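You operate a simulated robot arm through the tools that you are given. There is no shell and no other tool. Be economical: measure what you need, move in short steps, check, and stop when the job is done.

Carry out the task below with a simulated robot arm. There is one attempt and no reset: what you move stays moved.

TASK
Stack the 1.3 blue reel from the top of the green bench on top of the 1.9 blue reel.

It is judged by the outcome, as a careful person would: the job done as asked, and still so three seconds after it is handed in. It fails if anything else is knocked over, pushed out of place, dropped, spilled or broken.

THE ROBOT
A 7-joint arm with a two-finger parallel gripper, fixed in place. Base frame: the origin is at the foot of the arm, x ahead of it, y to its left, z up; the work surface is at about z = 0. Lengths are in m, angles in rad, forces in N, time in s.
With the tool pointing down near the work surface it reaches from about 0.24 to 0.62 m from the base axis. Its first joint turns from -1.152 to 1.152 rad. Payload 2.6 kg.
Tool frame: the origin (TCP) lies between the finger pads and is the grasp point; the fingertips stand 0.03 m ahead of it; z points along the fingers, y is the line along which they close. The gripper opens to 0.094 m. The fingers are 0.028 m wide and 0.01 m thick; the gripper's body (0.05 by 0.096 m) begins 0.055 m behind the TCP.
Orientation is that of the tool frame in the base frame, as a unit quaternion [x, y, z, w]. With the fingers straight down and closing along the base's y, the tool's x points along the base's -x, its y along +y and its z along -z.

THE INTERFACE
- The arm moves only by the tool drive_tool. Its argument "series" is a list of rows, each a list of 7 numbers: the finger opening in m, from 0 to 0.094, then the shift along the base's x, y, z in m, then the turn, a rotation vector about the base's x, y, z in rad. In form: [[grip, tx, ty, tz, wx, wy, wz], ...]. A call has 1 to 12 rows; each row shifts and turns the commanded pose from where the row before left it. A row lasts 0.2 s, in which the tool goes at most 0.05 m and 0.15 rad; a call with a longer step from one row to the next is refused whole, and so is a gripper value outside its range. A pose out of reach is approached as far as the arm can. The call stops where the force on the tool passes 40 N (or 10 N more than at its start, if that is more) or the arm is blocked; 0.2 s more then pass. The fingers move at their own pace (about 0.072 m/s each) and stop on an object; they squeeze with about 34 N. The grip force told is the motor's: it shows also when the fingers shut on nothing. Time passes only in rows, and 0.2 s behind the last, so rows that do not move let the fingers close. It gives the time, the measured TCP pose, the force on the tool (base axes), the opening and the grip force at its end, in the units of the frame above (readings bear some noise).
- Cameras (640 x 400 px; columns grow to the right, rows downward): "scene" is fixed at [0.0199, 0.4092, 0.5933]; the picture's right is [-0.87, -0.49, 0.00], its down [-0.19, 0.33, -0.92] and it looks along [0.46, -0.80, -0.38] (base axes); focal length 314 px, centre (320, 200). "wrist" rides on the gripper at [-0.037, 0, -0.058] in the tool frame; the picture's right is [0.00, -1.00, 0.00], its down [0.97, 0.00, -0.24] and it looks along [0.24, 0.00, 0.97] (tool axes); focal length 218 px, centre (320, 200).
- grab_frame(camera): a new picture of that camera. No time passes.
- locate(camera, pixels): for up to 12 pixels [column, row] of the newest picture of that camera ("zoom" is the newest enlarged one), the place [x, y, z] in the base frame of the surface seen there, good to about 0.002 m, but the place of the scene camera against the robot may be out by one fixed shift of up to 0.018 m in any direction. No time passes.
- close_up(camera, box): a new picture of the part [left, top, right, bottom] of that camera's present view, enlarged. No time passes.
- hand_in(): hands the job in; it is judged then, once.

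Work in short steps. Measure before you move; look again where a grasp or a placing could have gone wrong, and mend it. You have 60 turns and 20 pictures in all, the two below and enlarged ones among them. Open the gripper and draw the arm clear of the work before you hand the job in, unless the task says otherwise; then end with one line.

The tools are called after "Call:" as a command line: name --pt "numbers of a row" for each row, then --argument value for the rest, lists and objects as JSON in quotes. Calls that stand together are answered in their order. drive_tool: Moves the arm, as the interface text tells. Its arguments: {"type":"object","properties":{"series":{"type":"array"}},"required":["series"]} The other tools are called the same way: grab_frame (camera) takes a picture; locate (camera, pixels) gives the place of the surface under pixels of a picture; close_up (camera, box) takes an enlarged picture of a part of a camera's view; hand_in () hands the job in.

At the start:

```text
time: 0.0
position: [0.3791, -0.1971, 0.3116]
tcp_rot: [0.0, 1.0, 0.0, -0.001]
wrist_force: [-0.1, 0.4, 0.4]
opening: 0.0939
grip_force: 0.1
```

scene: 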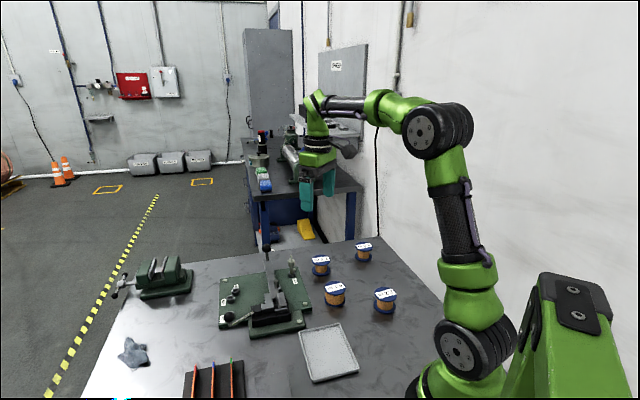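
wrist: 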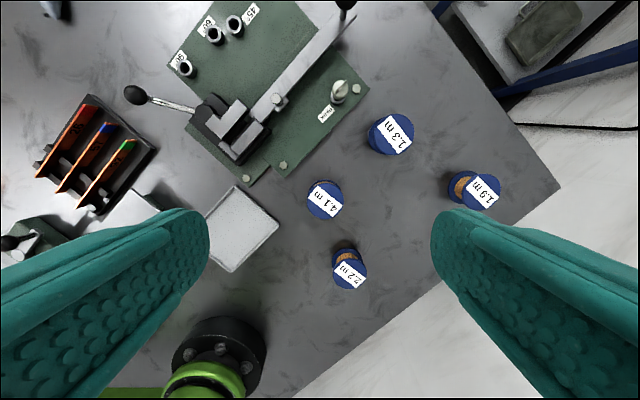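

The wrist picture shows four reels with labels near (390,133), (475,190), (325,200), (348,268). I enlarge it to read the labels and find the 1.3 reel.

Call:
close_up --camera "wrist" --box '[280, 90, 520, 300]'

Call:
close_up --camera "scene" --box '[200, 110, 420, 340]'

```text
1.90 times, centred on (400, 195) of wrist
```

zoom: 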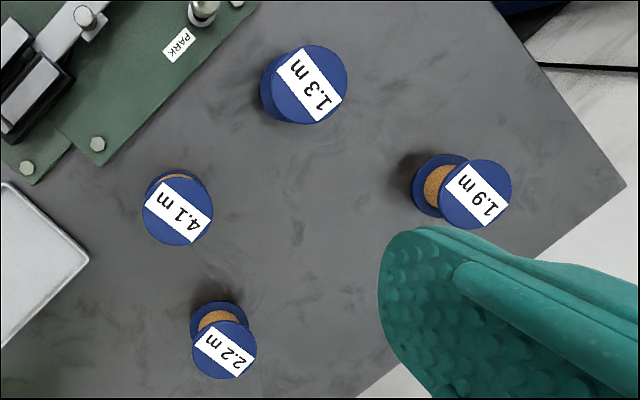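

```text
1.74 times, centred on (310, 225) of scene
```

zoom: 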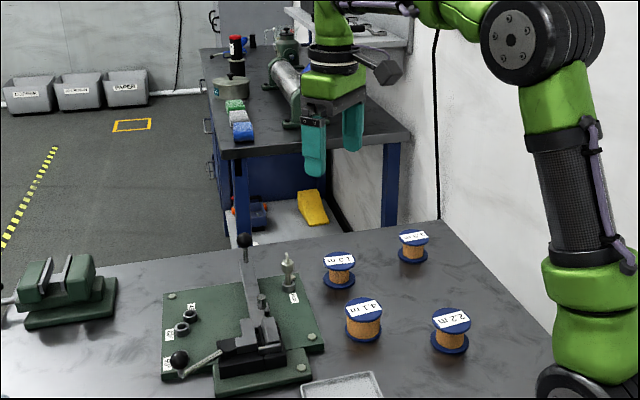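

The 1.3 reel is at wrist (395,134), the 1.9 reel at (481,192). I measure their tops, rims, and the table near them.

Call:
locate --camera "wrist" --pixels '[[395, 134], [395, 116], [395, 152], [378, 136], [411, 133], [481, 192], [481, 176], [481, 208], [466, 192], [497, 192], [450, 150], [457, 190]]'

Call:
locate --camera "scene" --pixels '[[320, 260], [363, 245], [320, 268], [320, 275], [363, 253], [363, 260], [340, 270]]'

```text
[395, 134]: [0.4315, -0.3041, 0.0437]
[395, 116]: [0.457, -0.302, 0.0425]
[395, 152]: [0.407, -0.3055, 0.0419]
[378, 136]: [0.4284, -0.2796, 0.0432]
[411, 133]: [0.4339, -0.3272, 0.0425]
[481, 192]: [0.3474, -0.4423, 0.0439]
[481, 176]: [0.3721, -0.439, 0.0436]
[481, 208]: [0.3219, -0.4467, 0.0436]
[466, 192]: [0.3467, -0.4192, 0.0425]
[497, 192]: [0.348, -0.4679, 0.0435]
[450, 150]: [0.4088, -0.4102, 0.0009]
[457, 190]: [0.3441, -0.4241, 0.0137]
```

```text
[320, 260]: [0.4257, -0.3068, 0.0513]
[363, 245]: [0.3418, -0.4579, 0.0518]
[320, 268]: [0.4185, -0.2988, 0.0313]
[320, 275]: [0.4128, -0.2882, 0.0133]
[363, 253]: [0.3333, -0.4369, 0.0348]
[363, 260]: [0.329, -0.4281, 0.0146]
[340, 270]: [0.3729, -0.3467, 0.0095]
```

Reels are about 0.053 across and 0.043 tall, 1.3 at about (0.432,-0.304), 1.9 at about (0.347,-0.443). I move above the 1.3 reel to z≈0.17 and look again.

Call:
drive_tool --pt "0.094 0.018 -0.036 0 0 0 0" --pt "0.094 0.018 -0.036 -0.01 0 0 0" --pt "0.094 0.017 -0.035 -0.02 0 0 0" --pt "0.094 0 0 -0.04 0 0 0" --pt "0.094 0 0 -0.04 0 0 0" --pt "0.094 0 0 -0.03 0 0 0" --pt "0.094 0 0 0 0 0 0"

Call:
grab_frame --camera "wrist"

```text
time: 1.6
position: [0.4328, -0.3002, 0.1664]
tcp_rot: [0.0, 1.0, 0.0, 0.0]
wrist_force: [0.2, -0.4, -0.1]
opening: 0.094
grip_force: 0.2
```

```text
15 pictures are left
```

wrist: 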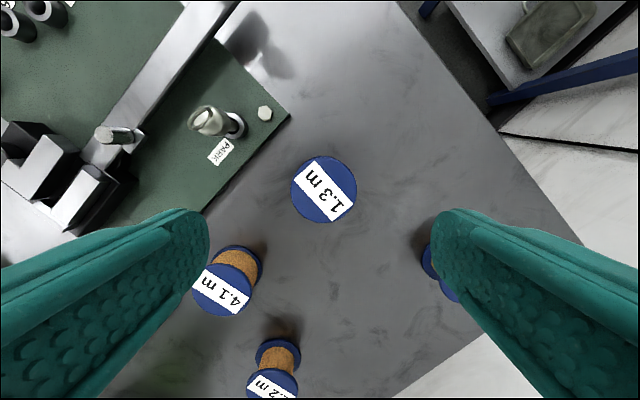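

The 1.3 disc spans columns 291–357, rows 155–223. I measure its rim and the neighbours.

Call:
locate --camera "wrist" --pixels '[[324, 189], [294, 189], [354, 189], [324, 158], [324, 220], [208, 118], [235, 123], [285, 118], [220, 290], [240, 255]]'

```text
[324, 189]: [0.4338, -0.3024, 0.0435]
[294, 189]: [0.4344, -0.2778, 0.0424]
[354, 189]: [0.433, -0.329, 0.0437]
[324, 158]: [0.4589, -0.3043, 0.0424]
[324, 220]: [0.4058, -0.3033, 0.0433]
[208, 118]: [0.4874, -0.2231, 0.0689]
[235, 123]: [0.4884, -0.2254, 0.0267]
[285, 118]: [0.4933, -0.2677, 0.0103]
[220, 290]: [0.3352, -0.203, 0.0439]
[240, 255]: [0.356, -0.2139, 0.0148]
```

The centre is (0.4325,-0.3033), top 0.043; the plunger at (0.488,-0.224) is clear. I descend to z≈0.035.

Call:
drive_tool --pt "0.094 0 -0.003 -0.03 0 0 0" --pt "0.094 0 0 -0.035 0 0 0" --pt "0.094 0 0 -0.03 0 0 0" --pt "0.094 0 0 -0.02 0 0 0" --pt "0.094 0 0 -0.015 0 0 0" --pt "0.094 0 0 0 0 0 0"

```text
time: 3.0
position: [0.4331, -0.3054, 0.0413]
tcp_rot: [0.0, 1.0, -0.001, 0.0]
wrist_force: [-0.3, 0.2, 0.4]
opening: 0.0942
grip_force: 0.0
```

Reading z=0.041, no contact. I lower a bit more, then close.

Call:
drive_tool --pt "0.094 0 0.0015 -0.003 0 0 0" --pt "0.094 0 0 -0.002 0 0 0" --pt "0.06 0 0 0 0 0 0" --pt "0.045 0 0 0 0 0 0" --pt "0.03 0 0 0 0 0 0" --pt "0.03 0 0 0 0 0 0" --pt "0.03 0 0 0 0 0 0"

```text
time: 4.6
position: [0.4312, -0.3041, 0.0351]
tcp_rot: [0.0, 1.0, -0.001, 0.0]
wrist_force: [0.5, 0.0, 0.7]
opening: 0.0572
grip_force: 34.0
```

The grip holds at 0.057 with 34 N. I lift and look.

Call:
drive_tool --pt "0.03 0 0 0.01 0 0 0" --pt "0.03 0 0 0.03 0 0 0" --pt "0.03 0 0 0.04 0 0 0" --pt "0.03 0 0 0.04 0 0 0" --pt "0.03 0 0 0 0 0 0"

Call:
grab_frame --camera "wrist"

Call:
grab_frame --camera "scene"

```text
time: 5.8
position: [0.4325, -0.3067, 0.1554]
tcp_rot: [0.0, 1.0, 0.0, 0.0]
wrist_force: [0.7, -0.2, -0.6]
opening: 0.0574
grip_force: 34.0
```

```text
14 pictures are left
```

wrist: 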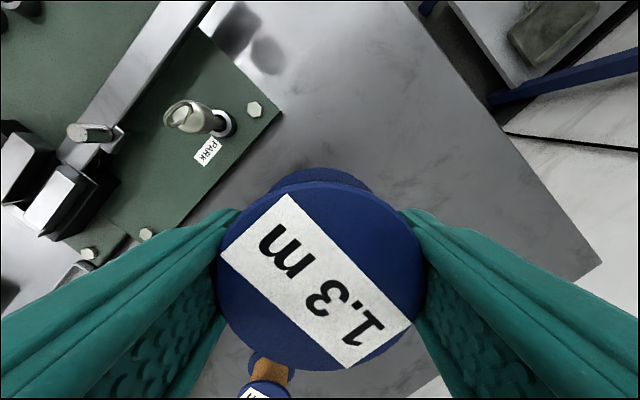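

```text
13 pictures are left
```

scene: 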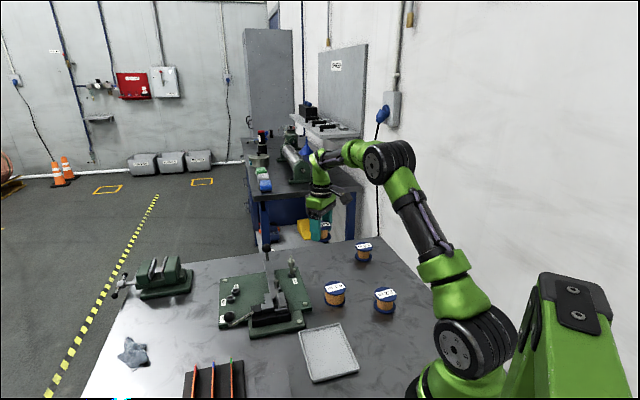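

The reel is held. I measure its offset in the hand from rim points (rows 182–370, columns 218–424).

Call:
locate --camera "wrist" --pixels '[[320, 186], [320, 366], [320, 280], [228, 280], [414, 280], [320, 173]]'

Call:
close_up --camera "scene" --box '[280, 170, 400, 270]'

```text
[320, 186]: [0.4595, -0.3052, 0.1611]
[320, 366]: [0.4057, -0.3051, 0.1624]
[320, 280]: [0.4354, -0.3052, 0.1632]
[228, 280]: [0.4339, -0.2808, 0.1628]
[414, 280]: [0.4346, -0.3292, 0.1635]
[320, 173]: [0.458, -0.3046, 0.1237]
```

```text
4.00 times, centred on (340, 220) of scene
```

zoom: 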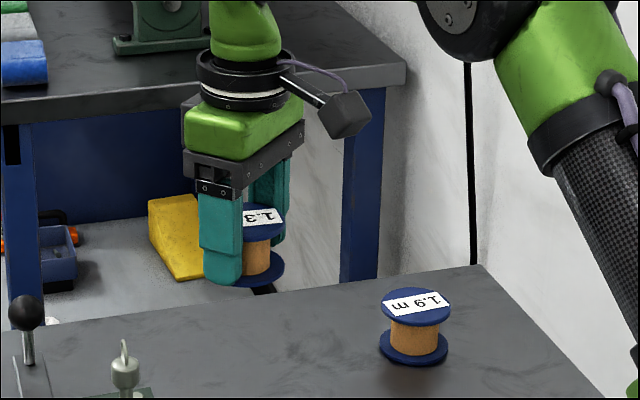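

Held reel is level, its centre on the TCP line, bottom 0.036 below the TCP. I move to about (0.285,-0.43), still high, to view the 1.9 reel ahead of the held one.

Call:
drive_tool --pt "0.03 -0.0295 -0.025 0 0 0 0" --pt "0.03 -0.0295 -0.025 0 0 0 0" --pt "0.03 -0.0295 -0.025 0 0 0 0" --pt "0.03 -0.0295 -0.025 0 0 0 0" --pt "0.03 -0.0295 -0.025 0 0 0 0" --pt "0.03 0 0 0 0 0 0"

Call:
grab_frame --camera "wrist"

```text
time: 7.2
position: [0.284, -0.4288, 0.1557]
tcp_rot: [0.0, 1.0, 0.0, 0.0]
wrist_force: [0.2, 0.4, -0.6]
opening: 0.0573
grip_force: 34.0
```

```text
11 pictures are left
```

wrist: 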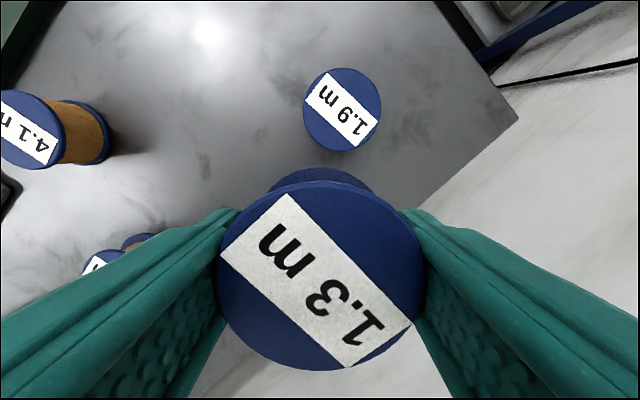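

The 1.9 disc spans columns 303–382, rows 67–152. I measure its rim and the held reel's rim.

Call:
locate --camera "wrist" --pixels '[[342, 70], [342, 148], [342, 108], [306, 108], [378, 108], [320, 186], [320, 366], [228, 280], [414, 280], [320, 280]]'

```text
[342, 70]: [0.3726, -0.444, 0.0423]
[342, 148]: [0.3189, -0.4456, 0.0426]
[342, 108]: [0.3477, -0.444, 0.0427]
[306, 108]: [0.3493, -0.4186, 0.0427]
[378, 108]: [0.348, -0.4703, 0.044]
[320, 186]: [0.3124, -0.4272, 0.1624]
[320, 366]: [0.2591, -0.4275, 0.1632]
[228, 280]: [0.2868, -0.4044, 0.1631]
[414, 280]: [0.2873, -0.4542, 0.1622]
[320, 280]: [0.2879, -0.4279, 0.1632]
```

1.9 centre (0.346,-0.4445), held centre (0.286,-0.429): shift (+0.060,-0.0155). Then descend most of the 0.077 gap.

Call:
drive_tool --pt "0.03 0.03 -0.008 0 0 0 0" --pt "0.03 0.03 -0.0075 0 0 0 0" --pt "0.03 0 0 -0.03 0 0 0" --pt "0.03 0 0 -0.02 0 0 0" --pt "0.03 0 0 -0.01 0 0 0" --pt "0.03 0 0 0 0 0 0"

Call:
grab_frame --camera "wrist"

Call:
close_up --camera "scene" --box '[310, 190, 420, 275]'

```text
time: 8.6
position: [0.3431, -0.4446, 0.0965]
tcp_rot: [0.0, 1.0, 0.001, 0.001]
wrist_force: [0.2, 0.1, -0.2]
opening: 0.0571
grip_force: 34.1
```

```text
10 pictures are left
```

wrist: 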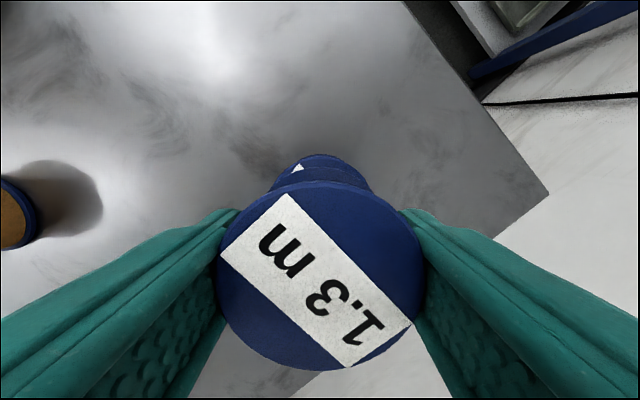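

```text
4.71 times, centred on (365, 232) of scene
```

zoom: 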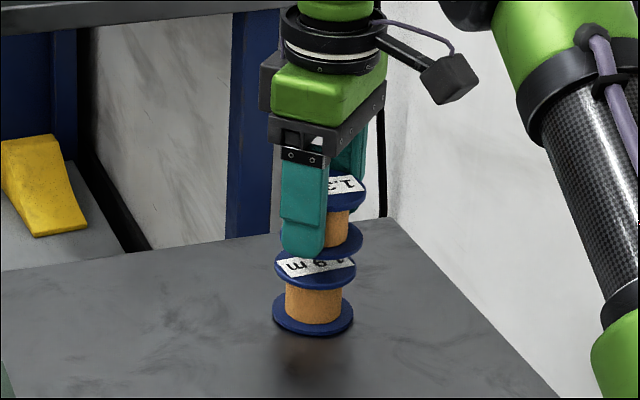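

The reel stands about 17 mm above the 1.9 reel. I compare the far rims of both, and the scene rims too.

Call:
locate --camera "wrist" --pixels '[[320, 157], [320, 173], [285, 171], [360, 171], [320, 186], [320, 366], [228, 280], [414, 280]]'

Call:
locate --camera "zoom" --pixels '[[353, 272], [278, 270], [360, 244], [363, 192], [345, 185], [315, 272]]'

```text
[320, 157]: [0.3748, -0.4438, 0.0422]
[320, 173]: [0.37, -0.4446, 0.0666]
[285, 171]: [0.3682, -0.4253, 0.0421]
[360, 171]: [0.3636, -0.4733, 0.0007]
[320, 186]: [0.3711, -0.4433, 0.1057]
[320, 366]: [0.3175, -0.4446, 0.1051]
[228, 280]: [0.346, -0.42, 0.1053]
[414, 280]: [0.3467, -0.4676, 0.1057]
```

```text
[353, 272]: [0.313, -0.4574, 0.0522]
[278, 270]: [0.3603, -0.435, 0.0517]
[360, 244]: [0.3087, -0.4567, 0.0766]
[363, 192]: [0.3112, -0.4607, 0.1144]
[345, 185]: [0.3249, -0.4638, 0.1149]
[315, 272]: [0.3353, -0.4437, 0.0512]
```

The held reel is about 2 mm too near in x; gap ~0.019. I shift +0.002 in x and descend 0.016.

Call:
drive_tool --pt "0.03 0.002 -0.0005 0 0 0 0" --pt "0.03 0 0 -0.01 0 0 0" --pt "0.03 0 0 -0.006 0 0 0" --pt "0.03 0 0 0 0 0 0"

Call:
close_up --camera "scene" --box '[330, 200, 400, 270]'

```text
time: 9.6
position: [0.3465, -0.4452, 0.0802]
tcp_rot: [0.0, 1.0, 0.0, 0.0]
wrist_force: [0.2, 0.4, -0.9]
opening: 0.0571
grip_force: 33.9
```

```text
5.71 times, centred on (365, 235) of scene
```

zoom: 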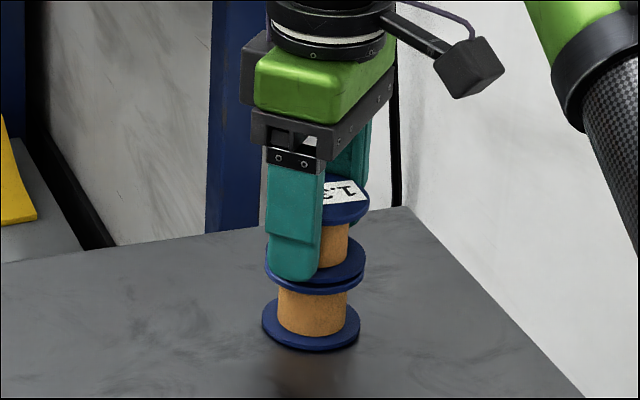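

Rims line up with a gap of a few mm and no contact yet. I lower in 1 mm steps.

Call:
drive_tool --pt "0.03 0 0 -0.001 0 0 0" --pt "0.03 0 0 -0.001 0 0 0" --pt "0.03 0 0 0 0 0 0"

```text
time: 10.4
position: [0.3462, -0.4454, 0.0785]
tcp_rot: [-0.001, 1.0, 0.0, 0.0]
wrist_force: [-0.8, 0.5, -1.0]
opening: 0.0573
grip_force: 34.0
```

Call:
drive_tool --pt "0.03 0 0 -0.001 0 0 0" --pt "0.03 0 0 0 0 0 0"

```text
time: 11.0
position: [0.346, -0.4454, 0.0784]
tcp_rot: [0.0, 1.0, 0.0, -0.001]
wrist_force: [-0.1, -0.2, -0.8]
opening: 0.0572
grip_force: 34.0
```

No contact force yet (expected near 0.078). One more millimetre.

Call:
drive_tool --pt "0.03 0 0 -0.001 0 0 0" --pt "0.03 0 0 0 0 0 0"

Call:
close_up --camera "scene" --box '[340, 220, 390, 265]'

```text
time: 11.6
position: [0.3464, -0.445, 0.0784]
tcp_rot: [0.0, 1.0, 0.0, 0.0]
wrist_force: [0.6, -0.3, -0.8]
opening: 0.0574
grip_force: 33.8
```

```text
8.89 times, centred on (365, 242) of scene
```

zoom: 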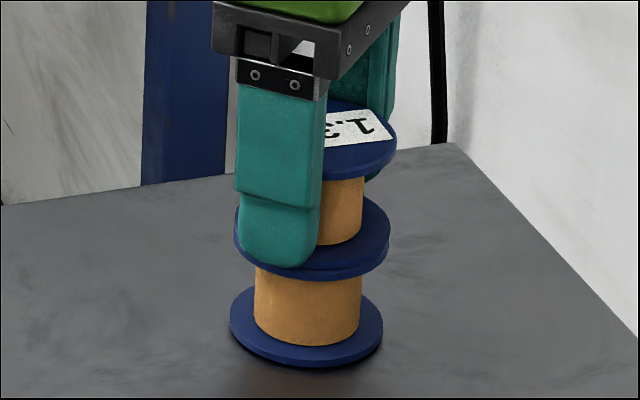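

The flanges look almost touching; force is still free-hanging. One more 1 mm step.

Call:
drive_tool --pt "0.03 0 0 -0.001 0 0 0" --pt "0.03 0 0 0 0 0 0"

```text
time: 12.2
position: [0.3474, -0.4454, 0.0778]
tcp_rot: [0.0, 1.0, -0.001, 0.0]
wrist_force: [-2.4, 1.1, 7.7]
opening: 0.0574
grip_force: 33.8
```

Contact at 7.7 N. I ease up half a millimetre and open gently.

Call:
drive_tool --pt "0.03 0 0 0.0005 0 0 0" --pt "0.058 0 0 0 0 0 0" --pt "0.062 0 0 0 0 0 0" --pt "0.075 0 0 0 0 0 0" --pt "0.094 0 0 0 0 0 0" --pt "0.094 0 0 0 0 0 0" --pt "0.094 0 0 0 0 0 0"

Call:
grab_frame --camera "wrist"

```text
time: 13.8
position: [0.3453, -0.4455, 0.0761]
tcp_rot: [0.0, 1.0, 0.0, -0.001]
wrist_force: [-0.4, 0.6, -0.4]
opening: 0.0941
grip_force: 0.0
```

```text
6 pictures are left
```

wrist: 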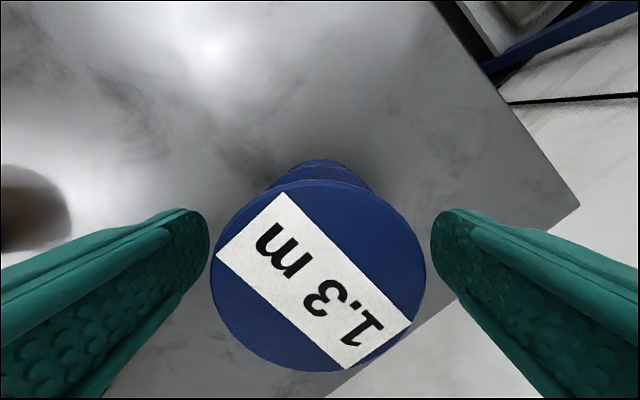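

Released with the reel standing and both fingers clear. I retreat straight up.

Call:
drive_tool --pt "0.094 0 0 0.015 0 0 0" --pt "0.094 0 0 0.03 0 0 0" --pt "0.094 0 0 0.045 0 0 0" --pt "0.094 0 0 0.045 0 0 0" --pt "0.094 0 0.03 0.03 0 0 0" --pt "0.094 0 0.04 0 0 0 0" --pt "0.094 0 0 0 0 0 0"

Call:
close_up --camera "scene" --box '[290, 200, 430, 320]'

Call:
grab_frame --camera "wrist"

```text
time: 15.4
position: [0.3465, -0.3775, 0.2403]
tcp_rot: [0.0, 1.0, 0.0, 0.001]
wrist_force: [0.3, 0.1, -0.3]
opening: 0.0939
grip_force: 0.2
```

```text
3.33 times, centred on (360, 260) of scene
```

zoom: 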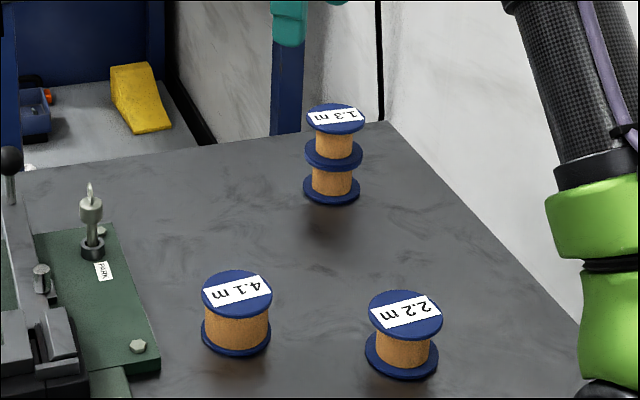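

```text
4 pictures are left
```

wrist: 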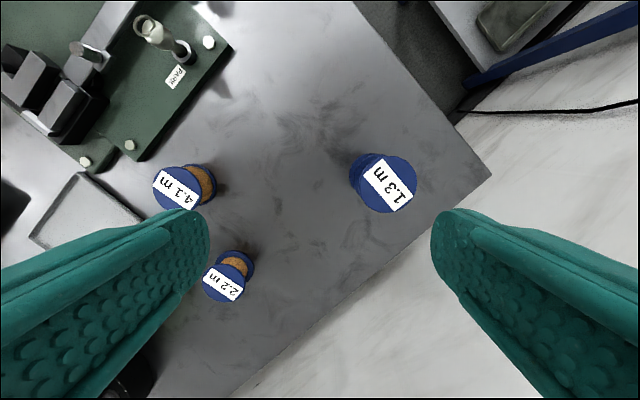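

The stack stands straight and aligned, the others are undisturbed, and the arm is clear. I hand in.

Call:
hand_in

```text
The job is handed in.
```

The 1.3 blue reel now stands squarely on top of the 1.9 blue reel. The gripper is open and clear, nothing else was disturbed, and the job is handed in.
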